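You operate a simulated robot arm through the tools that you are given. There is no shell and no other tool.

You are at the controls of a simulated robot arm. One attempt, no reset.

TASK
Give the half-filled wavy disc one more blue pump and tap its bubbles out.
Fine: push the beige slide tray in, draw it out again, tap the white tab; leave the disc on the tray; the other discs stay. Where these are worked on the way, their far stop is far enough and under half their travel is too little: beige slide tray.

Only the result counts: the job must be done as asked and must still hold three seconds after the hand-in. Knocking over, shifting, dropping, spilling or breaking anything else fails it.

THE ROBOT
A 7-joint arm with a fingered hand, fixed in place. Base frame: the origin is at the foot of the arm, x ahead of it, y to its left, z up; the work surface is at about z = 0.75. Units: m, rad, N and s.
With the tool pointing down near the work surface it reaches from about 0.3 to 0.84 m from the base axis. Its first joint turns from -2.496 to 2.496 rad. Payload 3 kg.
The tool frame sits at the grasp point between the pads (the TCP): z along the fingers, y along the line on which they close. The tips reach 0.026 m beyond it. Largest opening 0.148 m; the body of the gripper starts 0.073 m behind the TCP. The gripper is a hand of 3 fingers: y runs from the thumb to the fingers, the wrist lies at [0, 0, -0.229] in the tool frame, and closing takes about 1.5 s.
Orientation is that of the tool frame in the base frame, as a unit quaternion [x, y, z, w]. With the fingers straight down and closing along the base's y, the tool's x points along the base's -x, its y along +y and its z along -z.

THE INTERFACE
- The arm moves only by the tool step_arm. Its argument "moves" is a list of rows, each a list of 6 numbers: the turn, a rotation vector about the tool's x, y, z in rad, then the shift along the tool's x, y, z in cm. In form: [[wx, wy, wz, x, y, z], ...]. A call has 1 to 20 rows; each row is the pose to reach, as a shift and turn from the pose commanded when the call began, along the tool's axes at that moment. "jaw" is the opening in per cent of the stroke, from 0 (shut) to 100 (fully open), set as the call begins (left out, the last holds). Each row takes 0.2 s and may step no farther than 0.05 m and 0.15 rad from the row before; otherwise, or with a gripper value out of range, the whole call is refused. A pose out of reach is approached as far as the arm can. The call stops where the force on the tool passes 60 N (or 10 N more than at its start, if that is more) or the arm is blocked; 0.2 s more then pass. Each finger travels about 0.153 m/s and halts on what it meets, pressing with about 30 N; the grip force reading is that of the motor and also rises with nothing between the fingers. The clock runs only during rows and for 0.2 s after the last one: add rows that repeat a pose to give the fingers time. It gives the time, the measured TCP pose, the force on the tool (base axes), the opening and the grip force at its end, in the units of the frame above (readings bear some noise), with the torque about the TCP (base axes, N m) and any sound that the robot's microphone picked up.
- Cameras (640 x 400 px; columns grow to the right, rows downward): "scene" is fixed at [0.051, -0.5012, 1.4785]; the picture's right is [-0.07, -1.00, 0.00], its down [-0.57, 0.04, -0.82] and it looks along [0.82, -0.05, -0.57] (base axes); focal length 324 px, centre (320, 200). "wrist" rides on the gripper at [0.068, -0.039, -0.09] in the tool frame; the picture's right is [0.50, 0.87, 0.00], its down [-0.66, 0.38, -0.65] and it looks along [-0.57, 0.33, 0.76] (tool axes); focal length 222 px, centre (320, 200). There is no depth. A picture from a camera that has moved, and an enlarged one, comes with that camera's place and axes in the base frame and with its lens.
- snapshot(camera): a new picture of that camera. No time passes.
- lift_body(by): slides the trunk up (or, below 0, down) by that many m; the arm rides with it, the base frame stays. It gives what a move gives, with no picture.
- curl_fingers(finger1, finger2, thumb_bend): sets how far each is bent, from 0 (flat) to 1 (curled in); at 0.3 the hand is open as for a grip, at 0.7 the pads meet at the TCP. One left out holds its place. A second passes; each finger stops where it meets its share of the squeeze, and holds until it gets a number again. A gripper value or a shape takes the hand back. It gives what a move gives, with no picture; readings hold the bend of each and the force on the fingers (four entries, about 0 where the hand has none), thumb and palm.
- hand_shape(shape): the hand has 3 fingers and takes this shape, open, in about a second: jaw (thumb against the fingers, like two jaws); tri (thumb and two fingers); tip (a fingertip pinch); poke (one finger out to press); point (the index stretched); flat (the hand flat); cup (the hand cupped); fist (a fist). The gripper value then closes the fingers along that shape, each until it touches; the sizes above hold for jaw. It gives what a move gives, with no picture.
- enlarge(camera, box): a new picture of the part [left, top, right, bottom] of that camera's present view, enlarged. No time passes.
- sign_off(): hands the job in; it is judged then, once.

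Nothing tells you positions but the pictures and the camera data. Unless the task says otherwise, let go and move clear before handing in.

The tools are called after "Request:" as name(argument=value, ...) on one line, values as JSON. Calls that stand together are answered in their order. step_arm: Moves the arm, as the interface text tells. Its arguments: {"type":"object","properties":{"moves":{"type":"array","items":{"type":"array","items":{"type":"number"}}},"jaw":{"type":"number"}},"required":["moves"]} The other tools are called the same way: lift_body (by) slides the trunk up or down; hand_shape (shape) gives the hand a shape; curl_fingers (finger1, finger2, thumb_bend) moves the fingers one by one; snapshot (camera) takes a picture; enlarge (camera, box) takes an enlarged picture of a part of a camera's view; sign_off () hands the job in.

At the start:

```text
time_s: 0.0
ee_pos: [0.8325, -0.3494, 1.1398]
ee_rot: [0.0, 1.0, 0.0, 0.0]
contact_force: [0.4, -0.4, -0.2]
wrist_torque: [0.03, -0.03, -0.02]
gripper_width: 0.1481
grip_force: 0.1
shape: jaw
bend: [0.3, 0.3, 0.3]
finger forces: [0.1, 0.0, 0.0, 0.0, 0.1, 0.0]
trunk travel left (down, up): [-0.725, 0.165]
```

scene: 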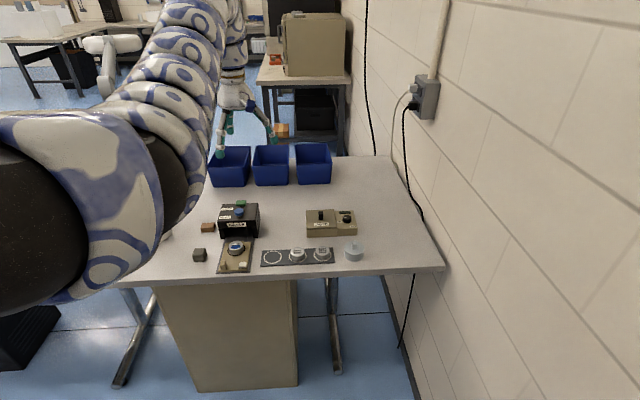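
wrist: 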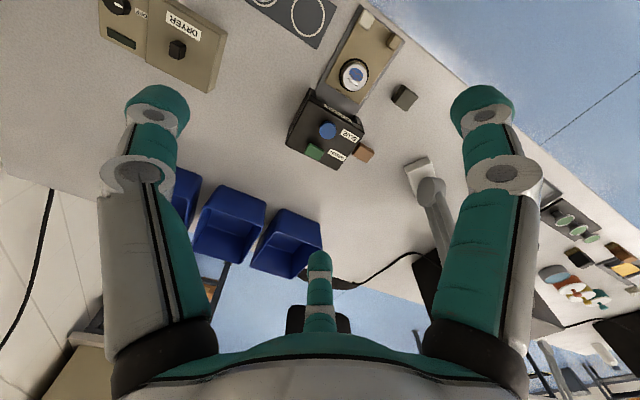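

I see a bench with a dispenser (black box with blue and green pumps/buttons), a beige tray in front with a disc on it, a disc rack and a dryer. I'll look closer before moving.

Request:
enlarge(camera="scene", box=[180, 190, 280, 280])

Request:
enlarge(camera="scene", box=[250, 190, 380, 280])

Request:
enlarge(camera="wrist", box=[260, 0, 440, 180])

Request:
enlarge(camera="scene", box=[100, 120, 460, 300])

```text
4.44 times, centred on (230, 235) of scene
camera zoom: at [0.051, -0.5012, 1.4785], right [-0.07, -1.0, 0.0], down [-0.57, 0.04, -0.82], along [0.82, -0.05, -0.57], focal length 1440 px, centre (720, 44)
```

zoom: 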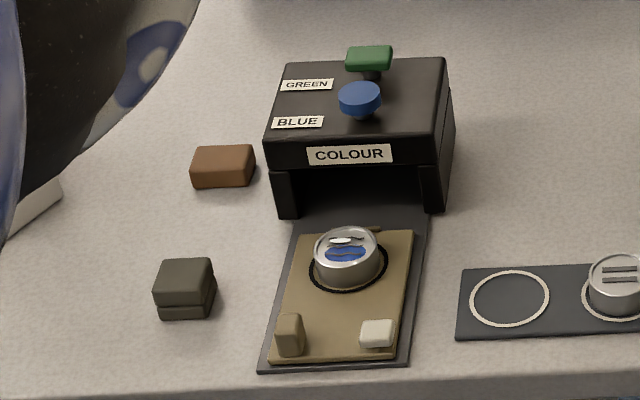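

```text
4.44 times, centred on (315, 235) of scene
camera zoom: at [0.051, -0.5012, 1.4785], right [-0.07, -1.0, 0.0], down [-0.57, 0.04, -0.82], along [0.82, -0.05, -0.57], focal length 1440 px, centre (342, 44)
```

zoom: 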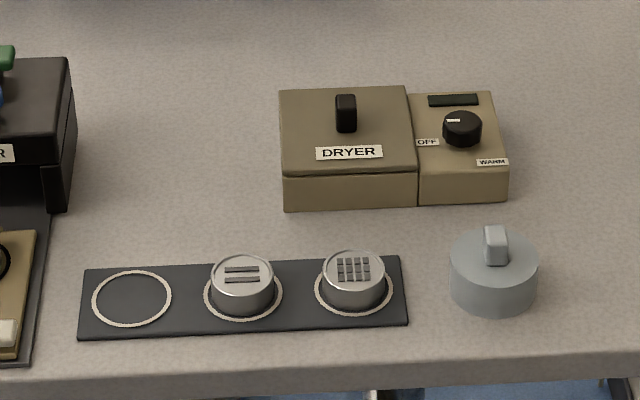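

```text
2.22 times, centred on (350, 90) of wrist
camera zoom: at [0.7666, -0.3888, 1.2303], right [-0.5, 0.87, 0.0], down [0.66, 0.38, 0.65], along [0.57, 0.33, -0.76], focal length 494 px, centre (253, 444)
```

zoom: 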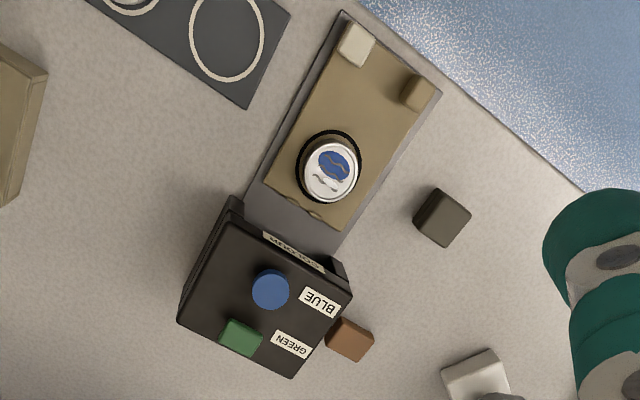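

```text
1.78 times, centred on (280, 210) of scene
camera zoom: at [0.051, -0.5012, 1.4785], right [-0.07, -1.0, 0.0], down [-0.57, 0.04, -0.82], along [0.82, -0.05, -0.57], focal length 576 px, centre (391, 182)
```

zoom: 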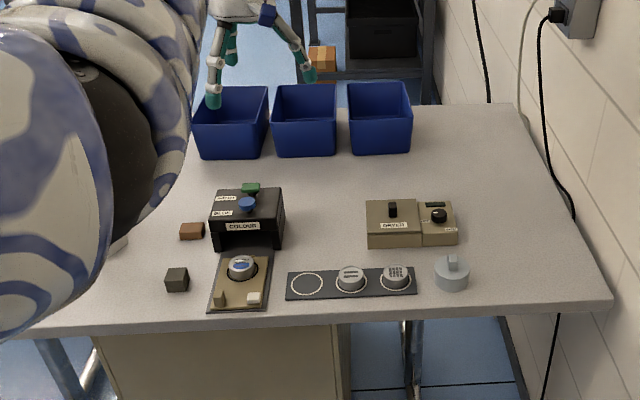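

The wavy disc appears to sit on the beige tray (around x 0.82, y -0.29), with the black COLOUR box behind it. The blue pump is near (0.90, -0.30, 0.85). I'll zoom in on the disc and the tray.

Request:
enlarge(camera="wrist", box=[330, 20, 410, 110])

Request:
enlarge(camera="scene", box=[210, 230, 270, 280])

Request:
enlarge(camera="wrist", box=[280, 80, 380, 180])

Request:
enlarge(camera="scene", box=[210, 190, 270, 240])

```text
4.44 times, centred on (370, 65) of wrist
camera zoom: at [0.7666, -0.3888, 1.2303], right [-0.5, 0.87, 0.0], down [0.66, 0.38, 0.65], along [0.57, 0.33, -0.76], focal length 987 px, centre (98, 800)
```

zoom: 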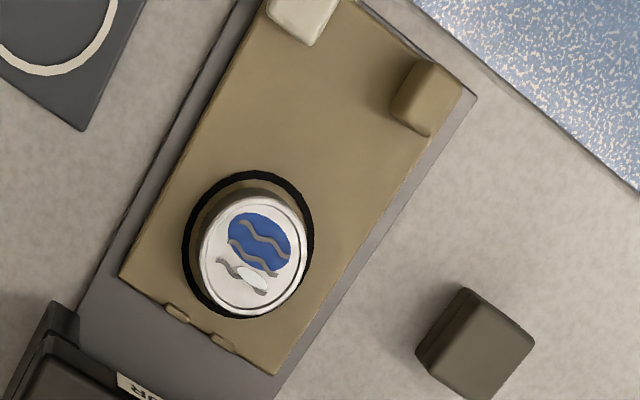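

```text
8.00 times, centred on (240, 255) of scene
camera zoom: at [0.051, -0.5012, 1.4785], right [-0.07, -1.0, 0.0], down [-0.57, 0.04, -0.82], along [0.82, -0.05, -0.57], focal length 2593 px, centre (960, -240)
```

zoom: 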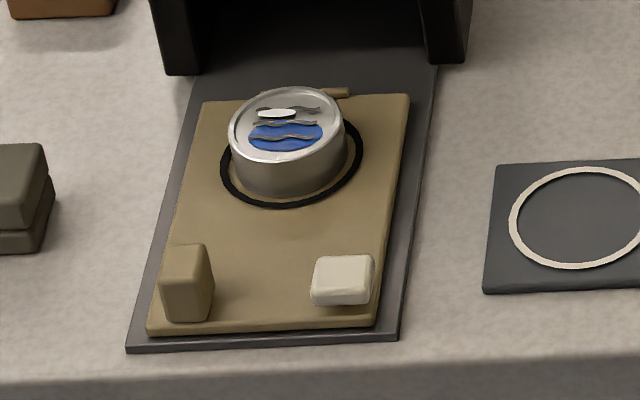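

```text
4.00 times, centred on (330, 130) of wrist
camera zoom: at [0.7666, -0.3888, 1.2303], right [-0.5, 0.87, 0.0], down [0.66, 0.38, 0.65], along [0.57, 0.33, -0.76], focal length 888 px, centre (280, 480)
```

zoom: 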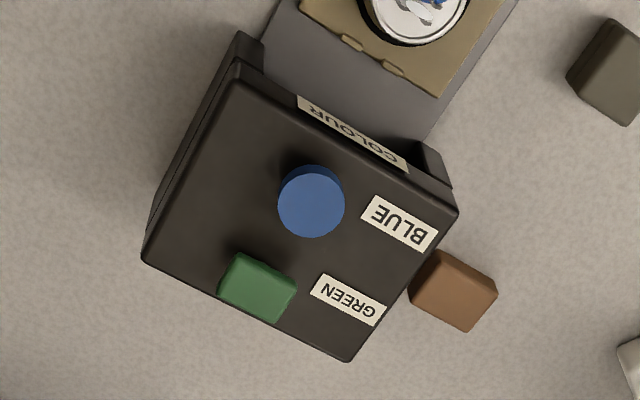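

```text
8.00 times, centred on (240, 215) of scene
camera zoom: at [0.051, -0.5012, 1.4785], right [-0.07, -1.0, 0.0], down [-0.57, 0.04, -0.82], along [0.82, -0.05, -0.57], focal length 2593 px, centre (960, 80)
```

zoom: 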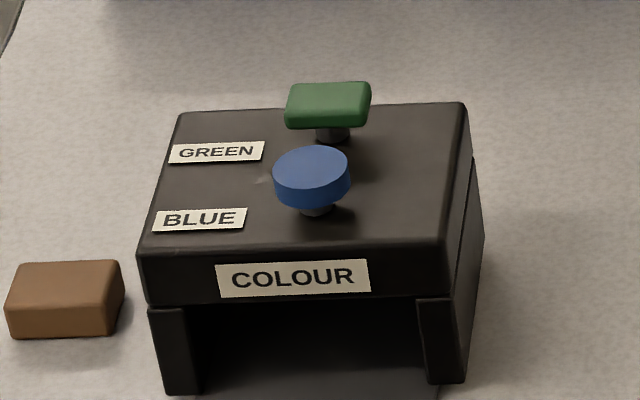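

The tray runs along x, centred at y≈-0.288. Its beige handle block is near (0.744, -0.26) and the white tab near (0.743, -0.319). I'll try the poke shape here in free air and see where the finger ends up.

Request:
hand_shape(shape="poke")

Request:
snapshot(camera="wrist")

Request:
enlarge(camera="scene", box=[180, 60, 300, 160])

```text
time_s: 0.9
ee_pos: [0.8336, -0.348, 1.14]
ee_rot: [0.001, 1.0, 0.0, 0.0]
contact_force: [0.0, -0.7, 0.3]
wrist_torque: [0.03, 0.0, 0.01]
gripper_width: 0.0001
grip_force: 0.1
shape: poke
bend: [1.0, 1.0, 0.4]
finger forces: [0.1, 0.0, 0.1, 0.0, 0.0, 0.1]
trunk travel left (down, up): [-0.725, 0.165]
```

```text
taken
camera wrist: at [0.7666, -0.3888, 1.2303], right [-0.5, 0.87, 0.0], down [0.66, 0.38, 0.65], along [0.57, 0.33, -0.76], focal length 222 px, centre (320, 200)
```

wrist: 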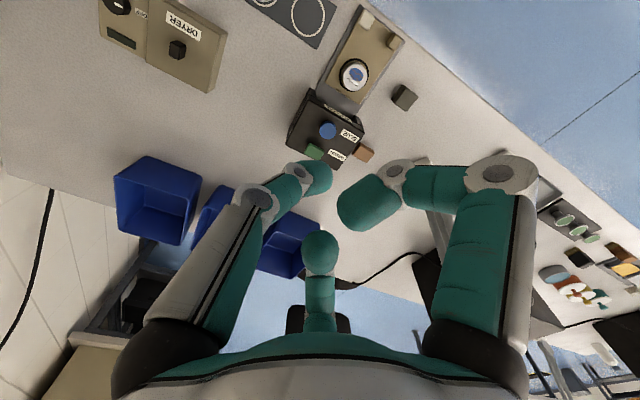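

```text
4.00 times, centred on (240, 110) of scene
camera zoom: at [0.051, -0.5012, 1.4785], right [-0.07, -1.0, 0.0], down [-0.57, 0.04, -0.82], along [0.82, -0.05, -0.57], focal length 1296 px, centre (640, 560)
```

zoom: 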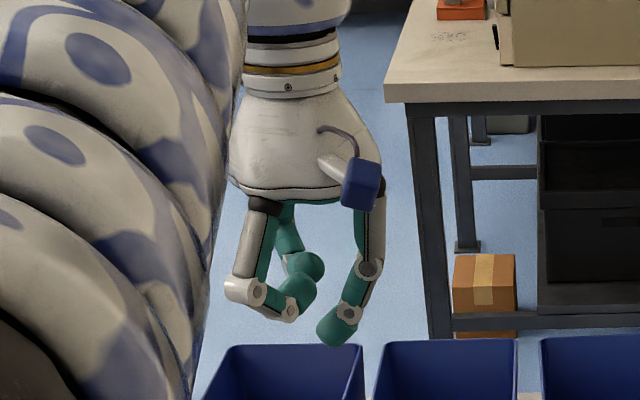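

In poke the thumb is the poking finger, with its tip near the TCP. I'll look at the point and tip shapes before choosing.

Request:
hand_shape(shape="point")

Request:
snapshot(camera="wrist")

Request:
enlarge(camera="scene", box=[180, 60, 300, 160])

Request:
hand_shape(shape="tip")

Request:
snapshot(camera="wrist")

Request:
enlarge(camera="scene", box=[180, 60, 300, 160])

```text
time_s: 1.8
ee_pos: [0.8343, -0.3474, 1.1396]
ee_rot: [0.0, 1.0, -0.001, 0.0]
contact_force: [-0.1, -1.4, 0.6]
wrist_torque: [0.01, -0.02, 0.02]
gripper_width: 0.1421
grip_force: 0.0
shape: point
bend: [0.7, 1.0, 0.86]
finger forces: [0.0, 0.1, 0.1, 0.0, 0.0, 0.0]
trunk travel left (down, up): [-0.725, 0.165]
```

```text
taken
camera wrist: at [0.7666, -0.3887, 1.2303], right [-0.5, 0.87, 0.0], down [0.66, 0.38, 0.65], along [0.57, 0.33, -0.76], focal length 222 px, centre (320, 200)
```

wrist: 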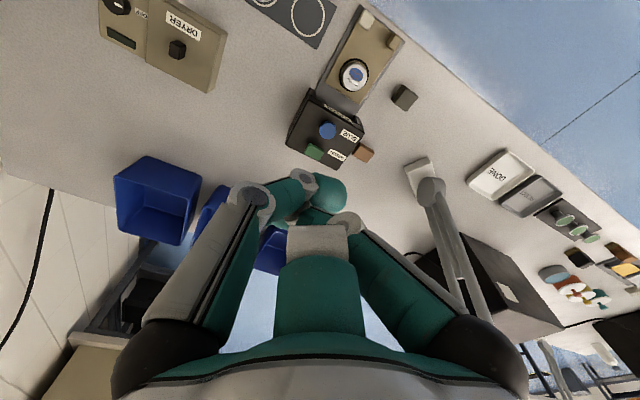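

```text
4.00 times, centred on (240, 110) of scene
camera zoom: at [0.051, -0.5012, 1.4785], right [-0.07, -1.0, 0.0], down [-0.57, 0.04, -0.82], along [0.82, -0.05, -0.57], focal length 1296 px, centre (640, 560)
```

zoom: 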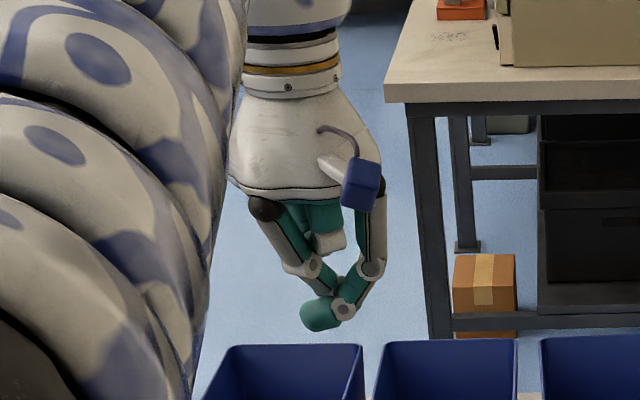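

```text
time_s: 2.7
ee_pos: [0.8346, -0.3475, 1.1407]
ee_rot: [0.0, 1.0, 0.0, 0.0]
contact_force: [0.2, 0.4, -0.3]
wrist_torque: [0.02, -0.04, -0.03]
gripper_width: 0.1479
grip_force: 0.1
shape: tip
bend: [0.3, 0.3, 0.3]
finger forces: [0.0, 0.0, 0.0, 0.0, 0.1, 0.1]
trunk travel left (down, up): [-0.725, 0.165]
```

```text
taken
camera wrist: at [0.7665, -0.3888, 1.2303], right [-0.5, 0.87, 0.0], down [0.66, 0.38, 0.65], along [0.57, 0.33, -0.76], focal length 222 px, centre (320, 200)
```

wrist: 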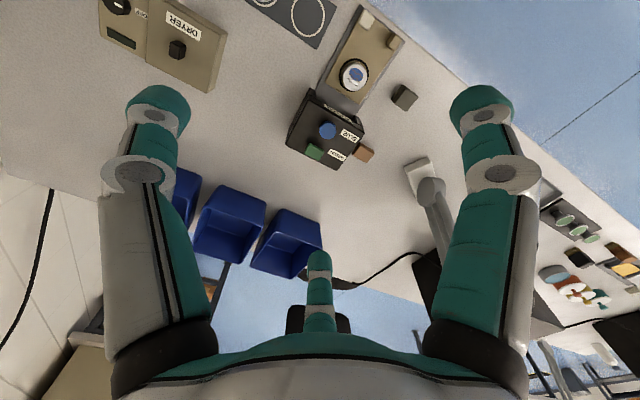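

```text
4.00 times, centred on (240, 110) of scene
camera zoom: at [0.051, -0.5012, 1.4785], right [-0.07, -1.0, 0.0], down [-0.57, 0.04, -0.82], along [0.82, -0.05, -0.57], focal length 1296 px, centre (640, 560)
```

zoom: 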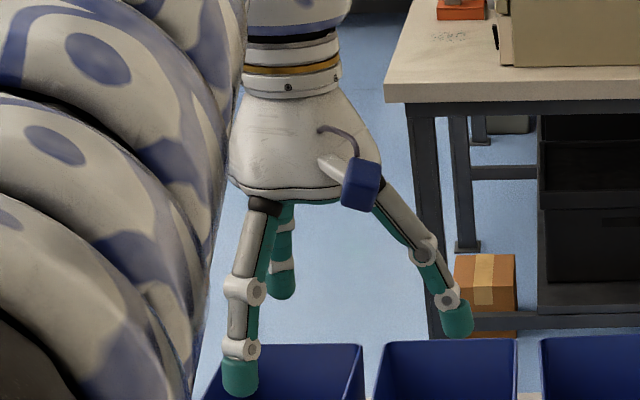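

Poke is the best choice: a single slim finger with the other two tucked away. I'll set it and turn the hand -90° about its axis, still high up, so the poking thumb is on the far (+x) side and the curled fingers face the robot.

Request:
hand_shape(shape="poke")

Request:
step_arm(moves=[[0, 0, -0.1428, 0, 0, 0], [0, 0, -0.2856, 0, 0, 0], [0, 0, -0.4284, 0, 0, 0], [0, 0, -0.5712, 0, 0, 0], [0, 0, -0.714, 0, 0, 0], [0, 0, -0.8568, 0, 0, 0], [0, 0, -0.9996, 0, 0, 0], [0, 0, -1.1424, 0, 0, 0], [0, 0, -1.2852, 0, 0, 0], [0, 0, -1.428, 0, 0, 0], [0, 0, -1.5708, 0, 0, 0]])

Request:
snapshot(camera="wrist")

Request:
snapshot(camera="scene")

```text
time_s: 3.6
ee_pos: [0.8343, -0.3493, 1.1398]
ee_rot: [-0.001, 1.0, 0.0, 0.001]
contact_force: [-0.5, 0.0, 0.5]
wrist_torque: [0.01, 0.02, -0.01]
gripper_width: 0.0
grip_force: 0.0
shape: poke
bend: [1.0, 1.0, 0.4]
finger forces: [0.0, 0.0, 0.1, 0.1, 0.1, 0.1]
trunk travel left (down, up): [-0.725, 0.165]
```

```text
time_s: 6.0
ee_pos: [0.8349, -0.3483, 1.1402]
ee_rot: [-0.691, 0.723, 0.0, 0.0]
contact_force: [0.2, 0.5, 0.0]
wrist_torque: [0.04, -0.01, -0.02]
gripper_width: 0.0
grip_force: 0.1
shape: poke
bend: [1.0, 1.0, 0.4]
finger forces: [0.0, 0.0, 0.0, 0.0, 0.0, 0.0]
trunk travel left (down, up): [-0.725, 0.165]
```

```text
taken
camera wrist: at [0.8702, -0.419, 1.2304], right [-0.89, -0.46, 0.0], down [-0.35, 0.67, 0.65], along [-0.3, 0.58, -0.76], focal length 222 px, centre (320, 200)
```

wrist: 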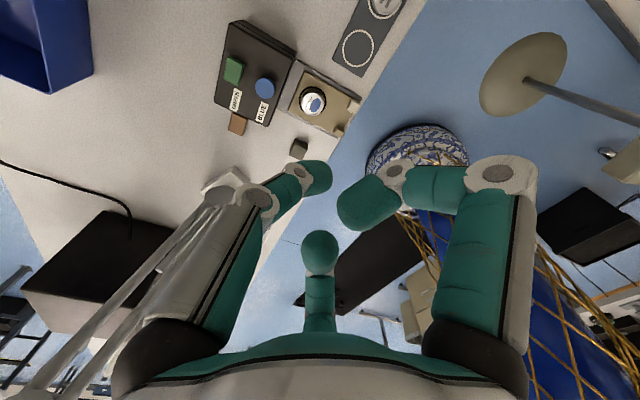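

```text
taken
```

scene: 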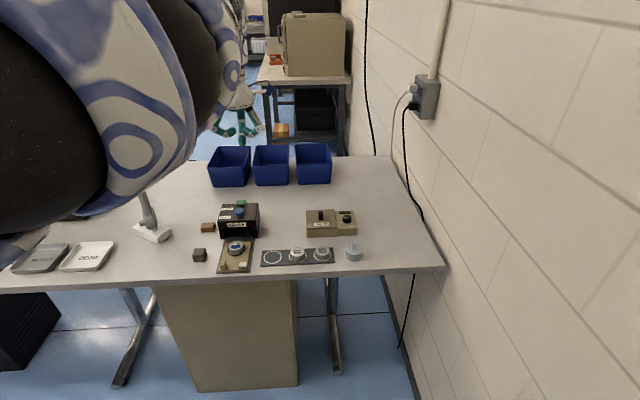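

The hand turned and the thumb should now be on the far side. I'll check it has settled, then tilt the fingers forward about 30° and look at the measured pose.

Request:
step_arm(moves=[[0, 0, 0, 0, 0, 0], [0, 0, 0, 0, 0, 0]])

```text
time_s: 6.6
ee_pos: [0.834, -0.3492, 1.1399]
ee_rot: [-0.691, 0.723, 0.0, 0.001]
contact_force: [0.5, 0.5, -0.2]
wrist_torque: [-0.05, 0.01, 0.0]
gripper_width: 0.0001
grip_force: 0.1
shape: poke
bend: [1.0, 1.0, 0.4]
finger forces: [0.1, 0.0, 0.0, 0.1, 0.0, 0.1]
trunk travel left (down, up): [-0.725, 0.165]
```

Request:
step_arm(moves=[[0.131, 0, 0, 0, 0, 0], [0.262, 0, 0, 0, 0, 0], [0.393, 0, 0, 0, 0, 0], [0.5236, 0, 0, 0, 0, 0], [0.5236, 0, 0, 0, 0, 0]])

Request:
snapshot(camera="wrist")

Request:
snapshot(camera="scene")

```text
time_s: 7.8
ee_pos: [0.8732, -0.3768, 1.1387]
ee_rot: [-0.681, 0.726, -0.063, 0.066]
contact_force: [0.5, -0.2, -0.3]
wrist_torque: [0.01, 0.0, 0.0]
gripper_width: 0.0
grip_force: 0.0
shape: poke
bend: [1.0, 1.0, 0.4]
finger forces: [0.0, 0.0, 0.1, 0.0, 0.1, 0.0]
out of reach, approached as far as the arm can: row 1, 2, 3, 4, 5
trunk travel left (down, up): [-0.725, 0.165]
```

```text
taken
camera wrist: at [0.8915, -0.4485, 1.2334], right [-0.88, -0.44, -0.16], down [-0.45, 0.68, 0.58], along [-0.15, 0.59, -0.8], focal length 222 px, centre (320, 200)
```

wrist: 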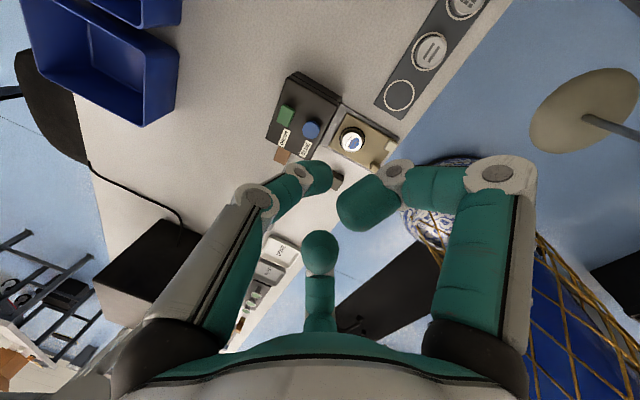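

```text
taken
```

scene: 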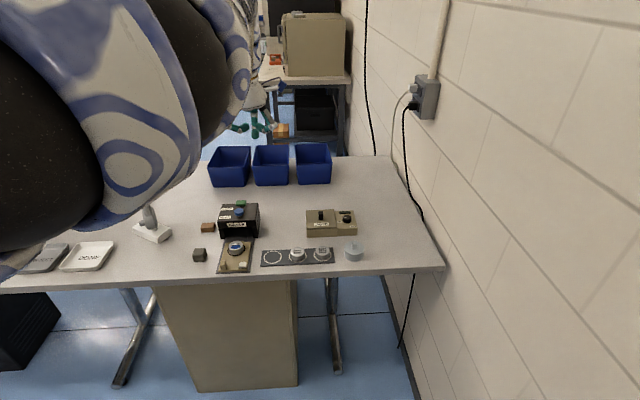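

The wrist runs into a joint limit near a -90° yaw, so I'll back off to a yaw of about -50° and come closer to the robot, away from the limit.

Request:
step_arm(moves=[[-0.13, 0, 0, 0, 0, 0], [-0.26, 0, 0, 0, 0, 0], [-0.39, 0, 0, 0, 0, 0], [-0.5236, 0, 0, 0, 0, 0], [-0.5236, 0, 0, 0, 0, 0]])

```text
time_s: 9.0
ee_pos: [0.7929, -0.3463, 1.1987]
ee_rot: [-0.661, 0.732, 0.123, -0.108]
contact_force: [0.4, 1.6, 0.0]
wrist_torque: [-0.09, 0.04, 0.02]
gripper_width: 0.0
grip_force: 0.1
shape: poke
bend: [1.0, 1.0, 0.4]
finger forces: [0.0, 0.0, 0.1, 0.0, 0.0, 0.0]
out of reach, approached as far as the arm can: row 1, 2, 3, 4, 5
trunk travel left (down, up): [-0.725, 0.165]
```

Request:
step_arm(moves=[[0, 0, 0.15, 0, 0, 0], [0, 0, 0.3, 0, 0, 0], [0, 0, 0.45, 0, 0, 0], [0, 0, 0.6, 0, 0, 0], [0, 0, 0.6, 0, 0, 0]])

```text
time_s: 10.2
ee_pos: [0.7941, -0.3512, 1.197]
ee_rot: [-0.432, 0.885, 0.09, -0.146]
contact_force: [0.4, 0.0, -0.6]
wrist_torque: [-0.01, -0.01, 0.01]
gripper_width: 0.0
grip_force: 0.1
shape: poke
bend: [1.0, 1.0, 0.4]
finger forces: [0.1, 0.0, 0.0, 0.1, 0.0, 0.1]
trunk travel left (down, up): [-0.725, 0.165]
```

Request:
step_arm(moves=[[0.1143, -0.0883, -0.0048, -0.52, 0.59, 1.79], [0.2287, -0.1767, -0.0097, -1.05, 1.18, 3.59], [0.343, -0.265, -0.0145, -1.57, 1.77, 5.38], [0.4573, -0.3533, -0.0193, -2.09, 2.35, 7.17], [0.5717, -0.4417, -0.0242, -2.62, 2.94, 8.97], [0.686, -0.53, -0.029, -3.14, 3.53, 10.76], [0.686, -0.53, -0.029, -3.14, 3.53, 10.76]])

Request:
snapshot(camera="wrist")

Request:
snapshot(camera="scene")

```text
time_s: 12.0
ee_pos: [0.8734, -0.2438, 1.2236]
ee_rot: [-0.481, 0.81, -0.12, 0.312]
contact_force: [0.8, -0.3, 1.1]
wrist_torque: [0.03, 0.02, 0.0]
gripper_width: 0.0005
grip_force: 0.0
shape: poke
bend: [1.0, 1.0, 0.4]
finger forces: [0.0, 0.0, 0.0, 0.1, 0.0, 0.0]
out of reach, approached as far as the arm can: row 2, 3, 4, 5, 6, 7
trunk travel left (down, up): [-0.725, 0.165]
stopped in row 7: the arm was blocked; the commanded pose is now the measured one
```

```text
taken
camera wrist: at [0.8217, -0.331, 1.2851], right [-0.78, 0.01, -0.62], down [-0.45, 0.68, 0.58], along [0.43, 0.73, -0.53], focal length 222 px, centre (320, 200)
```

wrist: 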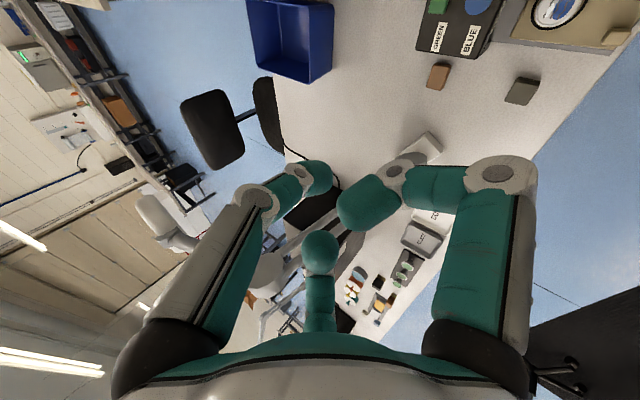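

```text
taken
```

scene: 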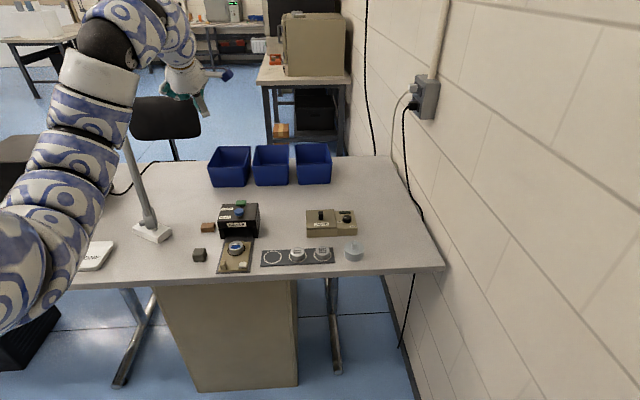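

The arm took up a different elbow posture and reported itself blocked. I'll check the lamp and the arm closely before moving again.

Request:
enlarge(camera="scene", box=[0, 0, 240, 150])

Request:
enlarge(camera="scene", box=[0, 120, 240, 270])

Request:
enlarge(camera="wrist", box=[200, 100, 480, 340])

```text
2.67 times, centred on (120, 75) of scene
camera zoom: at [0.051, -0.5012, 1.4785], right [-0.07, -1.0, 0.0], down [-0.57, 0.04, -0.82], along [0.82, -0.05, -0.57], focal length 864 px, centre (853, 533)
```

zoom: 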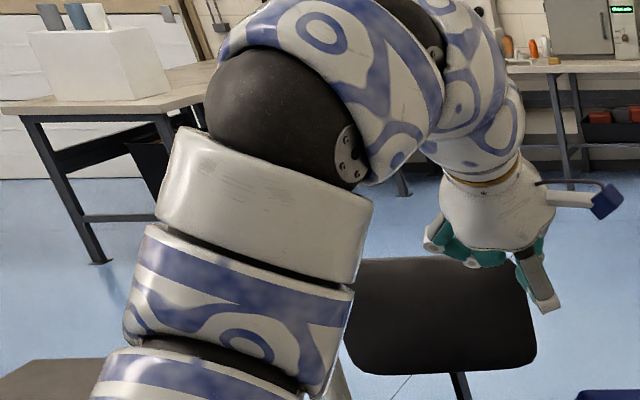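

```text
2.67 times, centred on (120, 195) of scene
camera zoom: at [0.051, -0.5012, 1.4785], right [-0.07, -1.0, 0.0], down [-0.57, 0.04, -0.82], along [0.82, -0.05, -0.57], focal length 864 px, centre (853, 213)
```

zoom: 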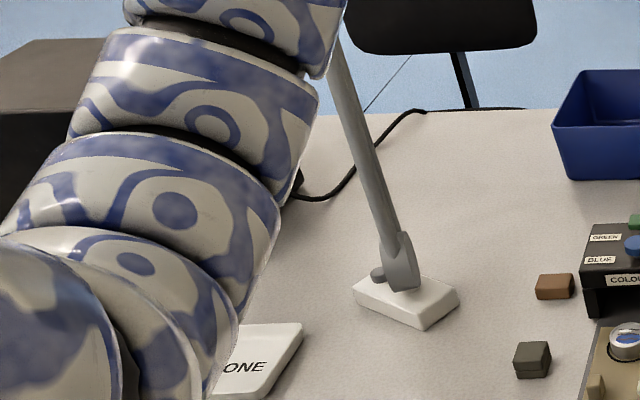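

```text
1.67 times, centred on (340, 220) of wrist
camera zoom: at [0.8217, -0.331, 1.2851], right [-0.78, 0.01, -0.62], down [-0.45, 0.68, 0.58], along [0.43, 0.73, -0.53], focal length 370 px, centre (287, 167)
```

zoom: 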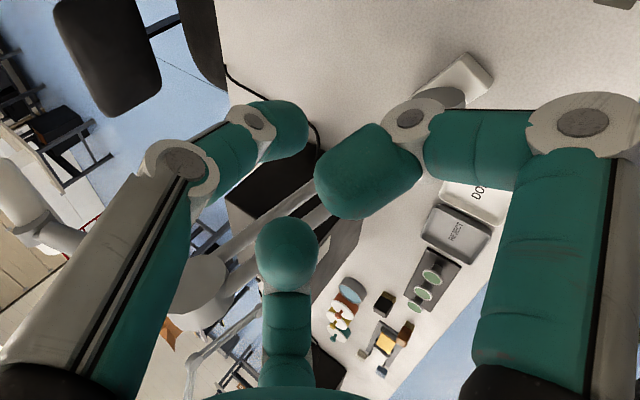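

The lamp still stands and nothing is disturbed. I'll retreat step by step to the earlier tool-down pose so the arm returns to its first, comfortable posture.

Request:
step_arm(moves=[[-0.1069, 0.0844, 0, 2.56, 0.59, -0.29], [-0.2138, 0.1689, 0, 5.12, 1.17, -0.57], [-0.3208, 0.2533, 0, 7.69, 1.76, -0.86], [-0.4277, 0.3378, 0, 10.25, 2.34, -1.14], [-0.5346, 0.4222, 0, 12.81, 2.93, -1.43], [-0.5346, 0.4222, 0, 12.81, 2.93, -1.43]])

Request:
snapshot(camera="scene")

```text
time_s: 13.4
ee_pos: [0.8241, -0.364, 1.1191]
ee_rot: [-0.511, 0.859, -0.004, 0.01]
contact_force: [1.4, 0.7, 0.2]
wrist_torque: [-0.01, 0.02, 0.0]
gripper_width: 0.0002
grip_force: 0.0
shape: poke
bend: [1.0, 1.0, 0.4]
finger forces: [0.0, 0.1, 0.1, 0.1, 0.0, 0.0]
out of reach, approached as far as the arm can: row 1, 2, 3, 4, 5, 6
trunk travel left (down, up): [-0.725, 0.165]
```

```text
taken
```

scene: 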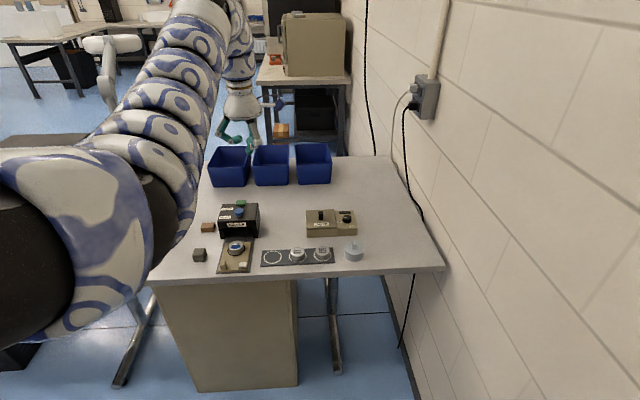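

Request:
step_arm(moves=[[0, 0, 0.11, -0.47, 2.22, 2.35], [0, 0, 0.22, -0.94, 4.44, 4.7], [0, 0, 0.33, -1.41, 6.66, 7.05], [0, 0, 0.44, -1.88, 8.88, 9.4], [0, 0, 0.55, -2.35, 11.1, 11.75], [0, 0, 0.55, -2.35, 11.1, 11.75]])

Request:
snapshot(camera="scene")

Request:
snapshot(camera="wrist")

```text
time_s: 14.8
ee_pos: [0.7379, -0.291, 1.003]
ee_rot: [-0.257, 0.966, 0.0, 0.001]
contact_force: [-0.2, -0.2, 0.4]
wrist_torque: [-0.02, 0.04, 0.02]
gripper_width: 0.0
grip_force: 0.2
shape: poke
bend: [1.0, 1.0, 0.4]
finger forces: [0.0, 0.1, 0.0, 0.0, 0.0, 0.0]
out of reach, approached as far as the arm can: row 1, 2, 3
trunk travel left (down, up): [-0.725, 0.165]
```

```text
taken
```

scene: 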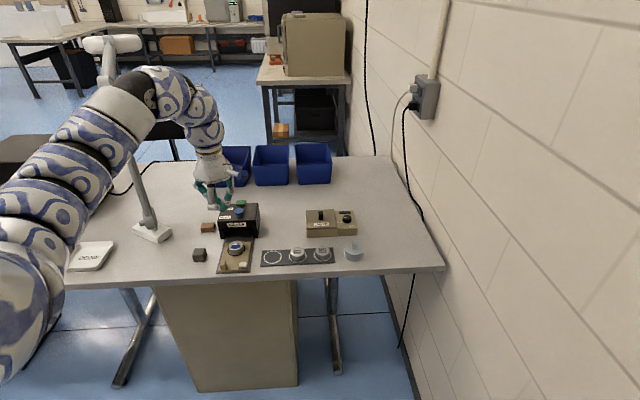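

```text
taken
camera wrist: at [0.6983, -0.3586, 1.0926], right [-0.86, 0.5, 0.0], down [0.38, 0.65, 0.65], along [0.33, 0.57, -0.76], focal length 222 px, centre (320, 200)
```

wrist: 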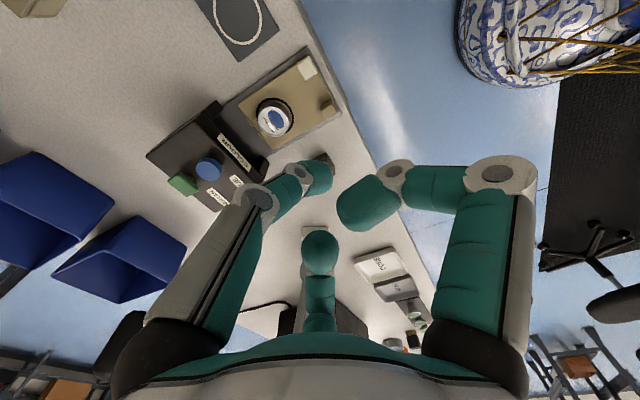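

The tool is now cleanly down at (0.738, -0.291, 1.00) with a yaw of -30° and the pose fully reached. Next I'll tilt the fingers forward 30° here.

Request:
step_arm(moves=[[0.065, -0.1136, 0, 0, 0, 0], [0.13, -0.2272, 0, 0, 0, 0], [0.195, -0.3409, 0, 0, 0, 0], [0.26, -0.4545, 0, 0, 0, 0], [0.26, -0.4545, 0, 0, 0, 0]])

Request:
snapshot(camera="scene")

Request:
snapshot(camera="wrist")

```text
time_s: 16.0
ee_pos: [0.7372, -0.2908, 1.0029]
ee_rot: [-0.249, 0.933, -0.066, 0.25]
contact_force: [0.0, -0.1, 0.6]
wrist_torque: [-0.05, 0.0, -0.01]
gripper_width: 0.0
grip_force: 0.0
shape: poke
bend: [1.0, 1.0, 0.4]
finger forces: [0.0, 0.0, 0.0, 0.1, 0.0, 0.0]
trunk travel left (down, up): [-0.725, 0.165]
```

```text
taken
```

scene: 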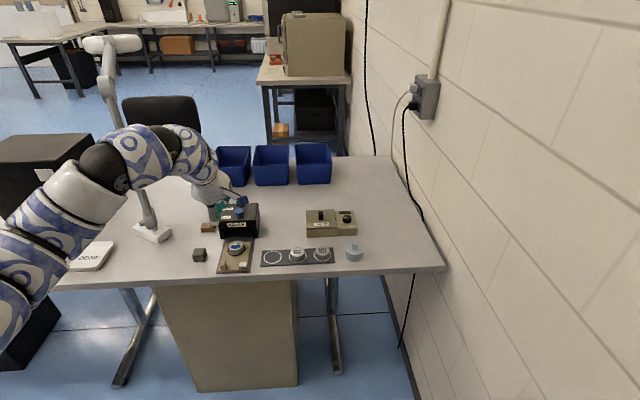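

```text
taken
camera wrist: at [0.6579, -0.359, 1.0608], right [-0.75, 0.5, -0.43], down [0.0, 0.65, 0.76], along [0.66, 0.57, -0.49], focal length 222 px, centre (320, 200)
```

wrist: 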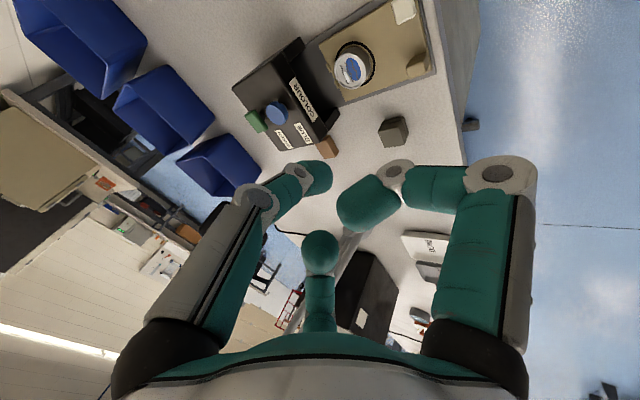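

The 30° tilt is reached exactly and the arm is well clear of the lamp. I'll look closely at the tray from here to fix the handle and tab positions.

Request:
enlarge(camera="wrist", box=[310, 0, 450, 100])

Request:
enlarge(camera="wrist", box=[220, 30, 380, 170])

Request:
enlarge(camera="scene", box=[180, 160, 280, 240])

```text
4.00 times, centred on (380, 50) of wrist
camera zoom: at [0.6579, -0.359, 1.0608], right [-0.75, 0.5, -0.43], down [0.0, 0.65, 0.76], along [0.66, 0.57, -0.49], focal length 888 px, centre (80, 800)
```

zoom: 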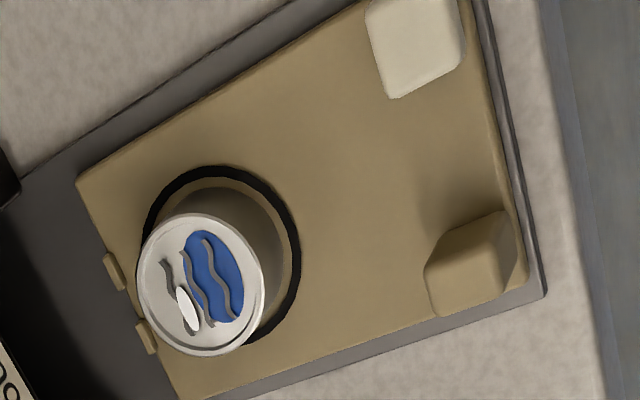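

```text
2.86 times, centred on (300, 100) of wrist
camera zoom: at [0.6579, -0.359, 1.0608], right [-0.75, 0.5, -0.43], down [0.0, 0.65, 0.76], along [0.66, 0.57, -0.49], focal length 635 px, centre (377, 486)
```

zoom: 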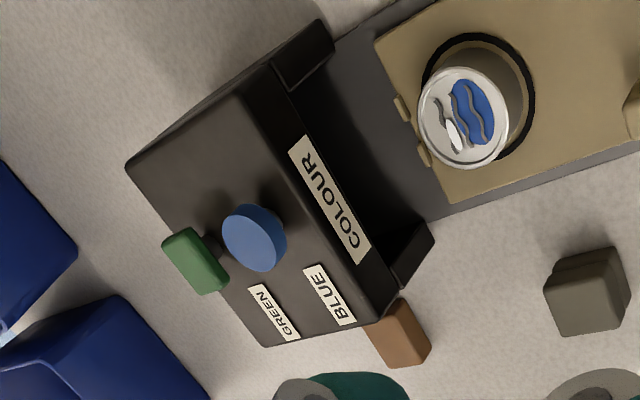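

```text
5.00 times, centred on (230, 200) of scene
camera zoom: at [0.051, -0.5012, 1.4785], right [-0.07, -1.0, 0.0], down [-0.57, 0.04, -0.82], along [0.82, -0.05, -0.57], focal length 1621 px, centre (770, 200)
```

zoom: 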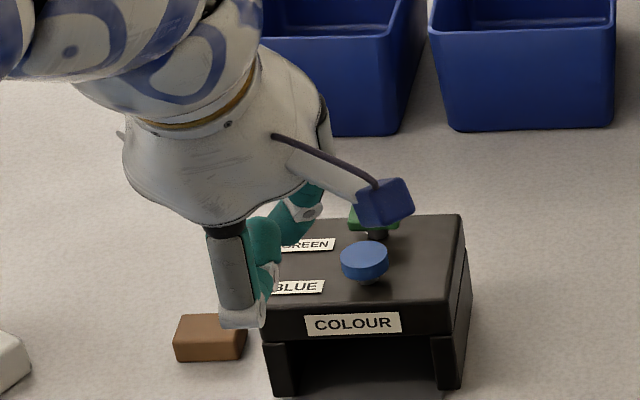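

I now have refined positions: handle centre (0.7395, -0.261, top 0.79), tab (0.741, -0.317), disc (0.814, -0.288), and box cap front at x≈0.865. I'll move the poking tip to a spot behind and above the handle.

Request:
step_arm(moves=[[0, 0, 0, 1.57, 1.9, 1.64], [0, 0, 0, 3.13, 3.8, 3.28], [0, 0, 0, 4.7, 5.71, 4.91], [0, 0, 0, 6.27, 7.61, 6.55], [0, 0, 0, 6.27, 7.61, 6.55]])

Request:
snapshot(camera="scene")

Request:
snapshot(camera="wrist")

```text
time_s: 17.2
ee_pos: [0.6901, -0.2549, 0.8997]
ee_rot: [-0.249, 0.933, -0.066, 0.251]
contact_force: [-0.6, 0.2, 0.5]
wrist_torque: [-0.03, 0.02, 0.0]
gripper_width: 0.0
grip_force: 0.0
shape: poke
bend: [1.0, 1.0, 0.4]
finger forces: [0.0, 0.0, 0.0, 0.2, 0.0, 0.1]
trunk travel left (down, up): [-0.725, 0.165]
```

```text
taken
```

scene: 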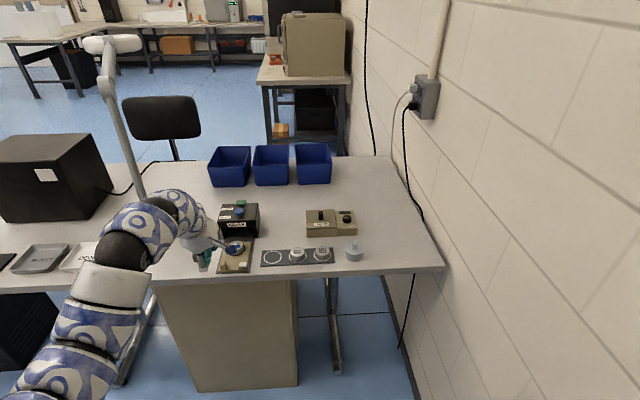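

```text
taken
camera wrist: at [0.6112, -0.3241, 0.9582], right [-0.75, 0.5, -0.43], down [0.0, 0.65, 0.76], along [0.66, 0.57, -0.49], focal length 222 px, centre (320, 200)
```

wrist: 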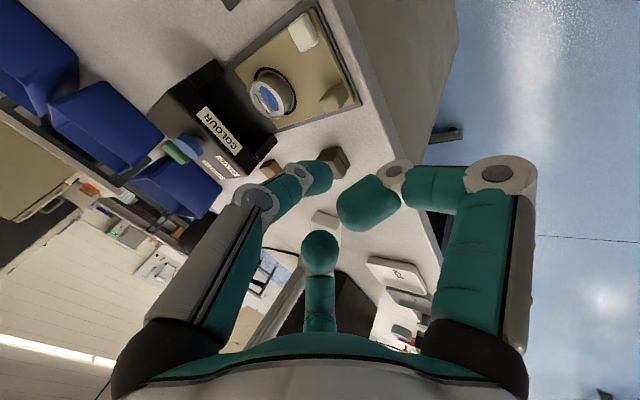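

Request:
enlarge(camera="scene", box=[160, 200, 280, 290])

Request:
enlarge(camera="wrist", box=[220, 0, 400, 200])

```text
4.44 times, centred on (220, 245) of scene
camera zoom: at [0.051, -0.5012, 1.4785], right [-0.07, -1.0, 0.0], down [-0.57, 0.04, -0.82], along [0.82, -0.05, -0.57], focal length 1440 px, centre (764, 0)
```

zoom: 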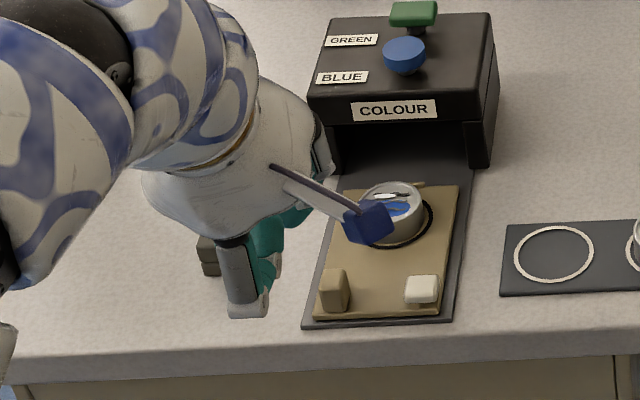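

```text
2.00 times, centred on (310, 100) of wrist
camera zoom: at [0.6112, -0.3241, 0.9582], right [-0.75, 0.5, -0.43], down [0.0, 0.65, 0.76], along [0.66, 0.57, -0.49], focal length 444 px, centre (340, 400)
```

zoom: 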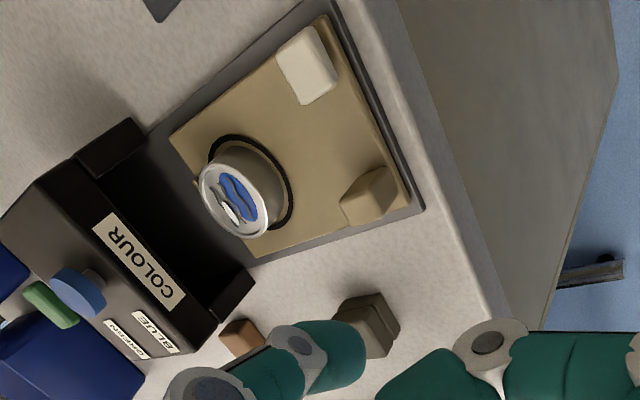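

Request:
step_arm(moves=[[0, 0, 0, 0.76, 0.41, 1.95], [0, 0, 0, 1.51, 0.82, 3.9], [0, 0, 0, 2.27, 1.23, 5.84], [0, 0, 0, 2.65, 1.44, 6.82], [0, 0, 0, 2.65, 1.44, 6.82]])

Request:
enlarge(camera="scene", box=[180, 210, 280, 290])

Request:
enlarge(camera="wrist", box=[220, 0, 420, 200])

```text
time_s: 18.4
ee_pos: [0.6982, -0.2569, 0.8262]
ee_rot: [-0.249, 0.933, -0.066, 0.25]
contact_force: [-0.4, -0.6, -0.6]
wrist_torque: [0.02, 0.02, -0.03]
gripper_width: 0.0
grip_force: 0.1
shape: poke
bend: [1.0, 1.0, 0.4]
finger forces: [0.0, 0.0, 0.0, 0.0, 0.0, 0.0]
trunk travel left (down, up): [-0.725, 0.165]
```

```text
5.00 times, centred on (230, 250) of scene
camera zoom: at [0.051, -0.5012, 1.4785], right [-0.07, -1.0, 0.0], down [-0.57, 0.04, -0.82], along [0.82, -0.05, -0.57], focal length 1621 px, centre (770, -50)
```

zoom: 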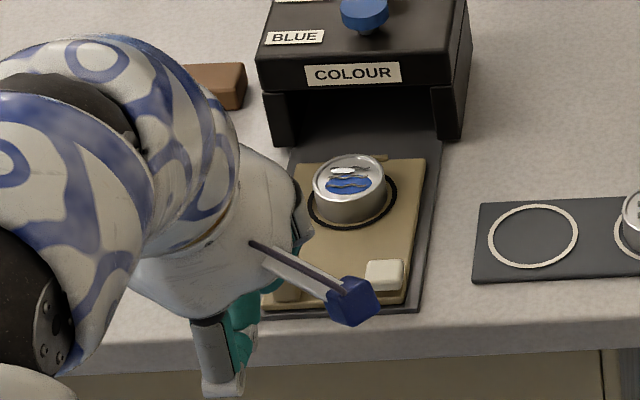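

```text
2.00 times, centred on (320, 100) of wrist
camera zoom: at [0.619, -0.3249, 0.8838], right [-0.75, 0.5, -0.43], down [0.0, 0.65, 0.76], along [0.66, 0.57, -0.49], focal length 444 px, centre (320, 400)
```

zoom: 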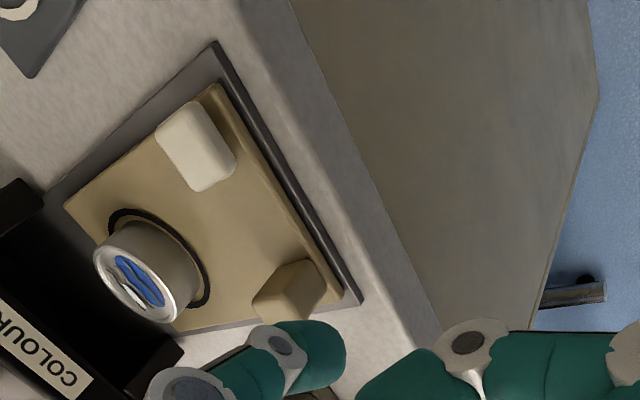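

Request:
step_arm(moves=[[0, 0, 0, 0.39, 0.22, 0.99], [0, 0, 0, 0.77, 0.44, 1.99], [0, 0, 0, 1.16, 0.66, 2.98], [0, 0, 0, 1.16, 0.66, 2.98]])

Request:
enlarge(camera="scene", box=[180, 210, 280, 290])

Request:
enlarge(camera="wrist", box=[220, 50, 400, 220])

```text
time_s: 19.4
ee_pos: [0.701, -0.2569, 0.7922]
ee_rot: [-0.249, 0.933, -0.065, 0.251]
contact_force: [0.4, 0.6, -0.2]
wrist_torque: [-0.02, -0.01, -0.03]
gripper_width: 0.0
grip_force: 0.1
shape: poke
bend: [1.0, 1.0, 0.4]
finger forces: [0.0, 0.1, 0.1, 0.0, 0.0, 0.0]
trunk travel left (down, up): [-0.725, 0.165]
```

```text
5.00 times, centred on (230, 250) of scene
camera zoom: at [0.051, -0.5012, 1.4785], right [-0.07, -1.0, 0.0], down [-0.57, 0.04, -0.82], along [0.82, -0.05, -0.57], focal length 1621 px, centre (770, -50)
```

zoom: 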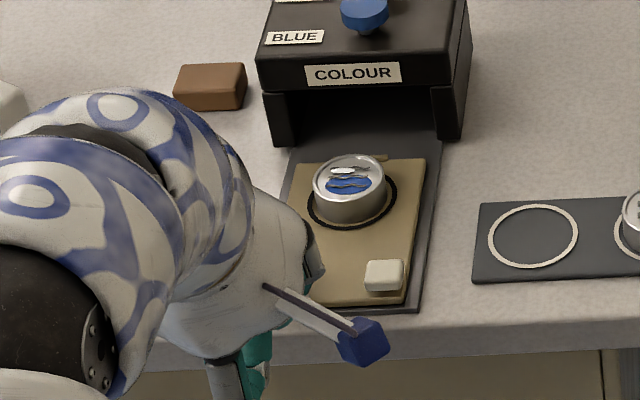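

```text
2.35 times, centred on (310, 135) of wrist
camera zoom: at [0.6224, -0.3249, 0.8511], right [-0.75, 0.5, -0.43], down [0.0, 0.65, 0.76], along [0.66, 0.57, -0.49], focal length 523 px, centre (344, 353)
```

zoom: 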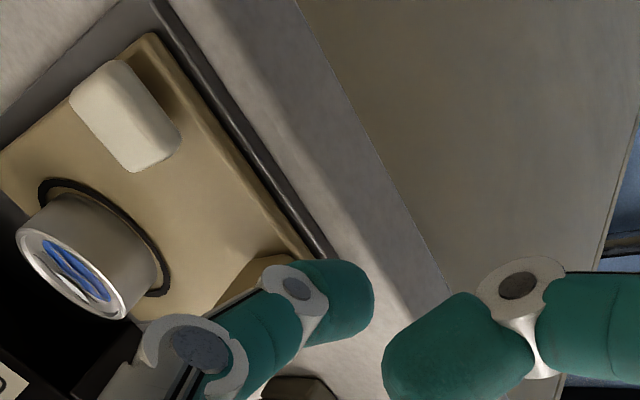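

The thumb tip is just behind the handle at about (0.713, -0.258, 0.777). I'll push gently in +x and watch the force.

Request:
step_arm(moves=[[0, 0, 0, -0.3, -0.345, 0.25], [0, 0, 0, -0.6, -0.69, 0.5], [0, 0, 0, -0.9, -0.863, 0.7], [0, 0, 0, -1.2, -1.036, 0.9], [0, 0, 0, -1.5, -1.208, 1.1], [0, 0, 0, -1.8, -1.381, 1.3], [0, 0, 0, -2.1, -1.554, 1.5]])

Request:
enlarge(camera="scene", box=[180, 210, 280, 290])

Request:
enlarge(camera="wrist", box=[220, 50, 400, 220])

```text
time_s: 21.0
ee_pos: [0.7312, -0.2596, 0.7916]
ee_rot: [-0.249, 0.933, -0.066, 0.25]
contact_force: [0.1, 0.5, 0.5]
wrist_torque: [-0.02, -0.04, -0.04]
gripper_width: 0.0001
grip_force: 0.1
shape: poke
bend: [1.0, 1.0, 0.4]
finger forces: [0.0, 0.0, 0.1, 0.0, 0.1, 0.1]
trunk travel left (down, up): [-0.725, 0.165]
```

```text
5.00 times, centred on (230, 250) of scene
camera zoom: at [0.051, -0.5012, 1.4785], right [-0.07, -1.0, 0.0], down [-0.57, 0.04, -0.82], along [0.82, -0.05, -0.57], focal length 1621 px, centre (770, -50)
```

zoom: 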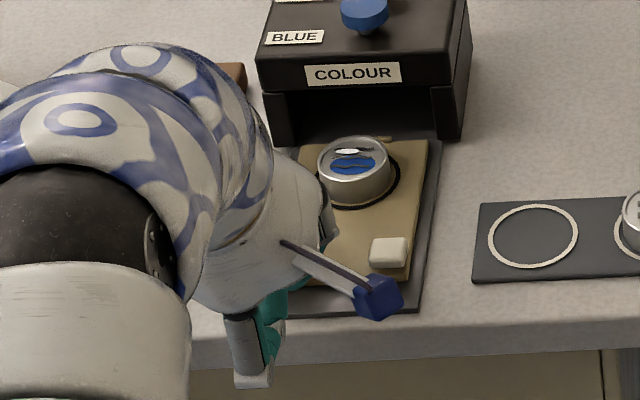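

```text
2.35 times, centred on (310, 135) of wrist
camera zoom: at [0.6524, -0.328, 0.8507], right [-0.75, 0.5, -0.43], down [0.0, 0.65, 0.76], along [0.66, 0.57, -0.49], focal length 523 px, centre (344, 353)
```

zoom: 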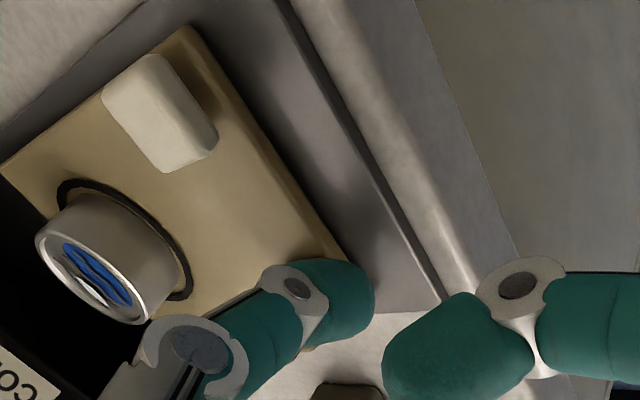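

The tray slides freely under a light push, and the disc is riding along centred. I'll continue.

Request:
step_arm(moves=[[0, 0, 0, -0.375, -0.216, 0.25], [0, 0, 0, -0.75, -0.432, 0.5], [0, 0, 0, -1.125, -0.647, 0.75], [0, 0, 0, -1.5, -0.863, 1.0], [0, 0, 0, -1.875, -1.079, 1.25], [0, 0, 0, -2.25, -1.295, 1.5], [0, 0, 0, -2.625, -1.511, 1.75], [0, 0, 0, -3.0, -1.726, 2.0], [0, 0, 0, -3.375, -1.942, 2.25], [0, 0, 0, -3.75, -2.158, 2.5]])

Request:
enlarge(camera="scene", box=[180, 190, 280, 270])

Request:
enlarge(camera="wrist", box=[220, 50, 400, 220])

```text
time_s: 23.2
ee_pos: [0.7803, -0.2589, 0.7919]
ee_rot: [-0.25, 0.933, -0.066, 0.252]
contact_force: [-0.9, 0.7, 0.6]
wrist_torque: [-0.02, 0.0, -0.05]
gripper_width: 0.0002
grip_force: 0.0
shape: poke
bend: [1.0, 1.0, 0.4]
finger forces: [0.0, 0.0, 0.0, 0.0, 0.1, 0.0]
trunk travel left (down, up): [-0.725, 0.165]
```

```text
5.00 times, centred on (230, 230) of scene
camera zoom: at [0.051, -0.5012, 1.4785], right [-0.07, -1.0, 0.0], down [-0.57, 0.04, -0.82], along [0.82, -0.05, -0.57], focal length 1621 px, centre (770, 50)
```

zoom: 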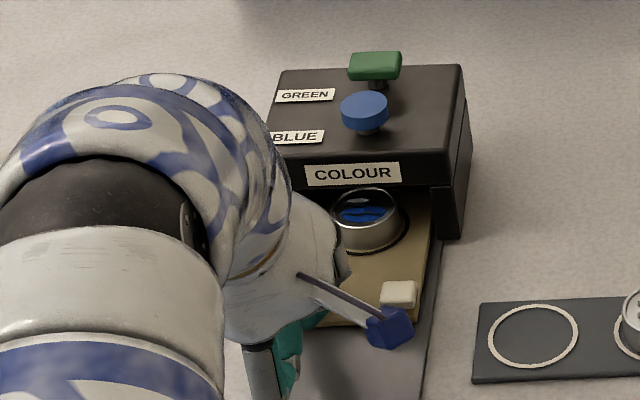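

```text
2.35 times, centred on (310, 135) of wrist
camera zoom: at [0.7022, -0.3279, 0.851], right [-0.75, 0.5, -0.43], down [0.0, 0.65, 0.76], along [0.66, 0.57, -0.49], focal length 523 px, centre (344, 353)
```

zoom: 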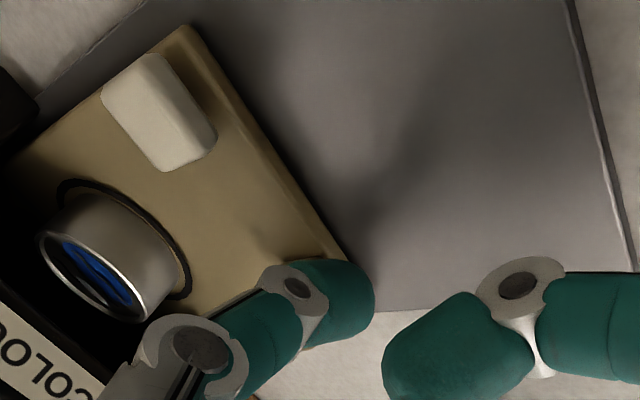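

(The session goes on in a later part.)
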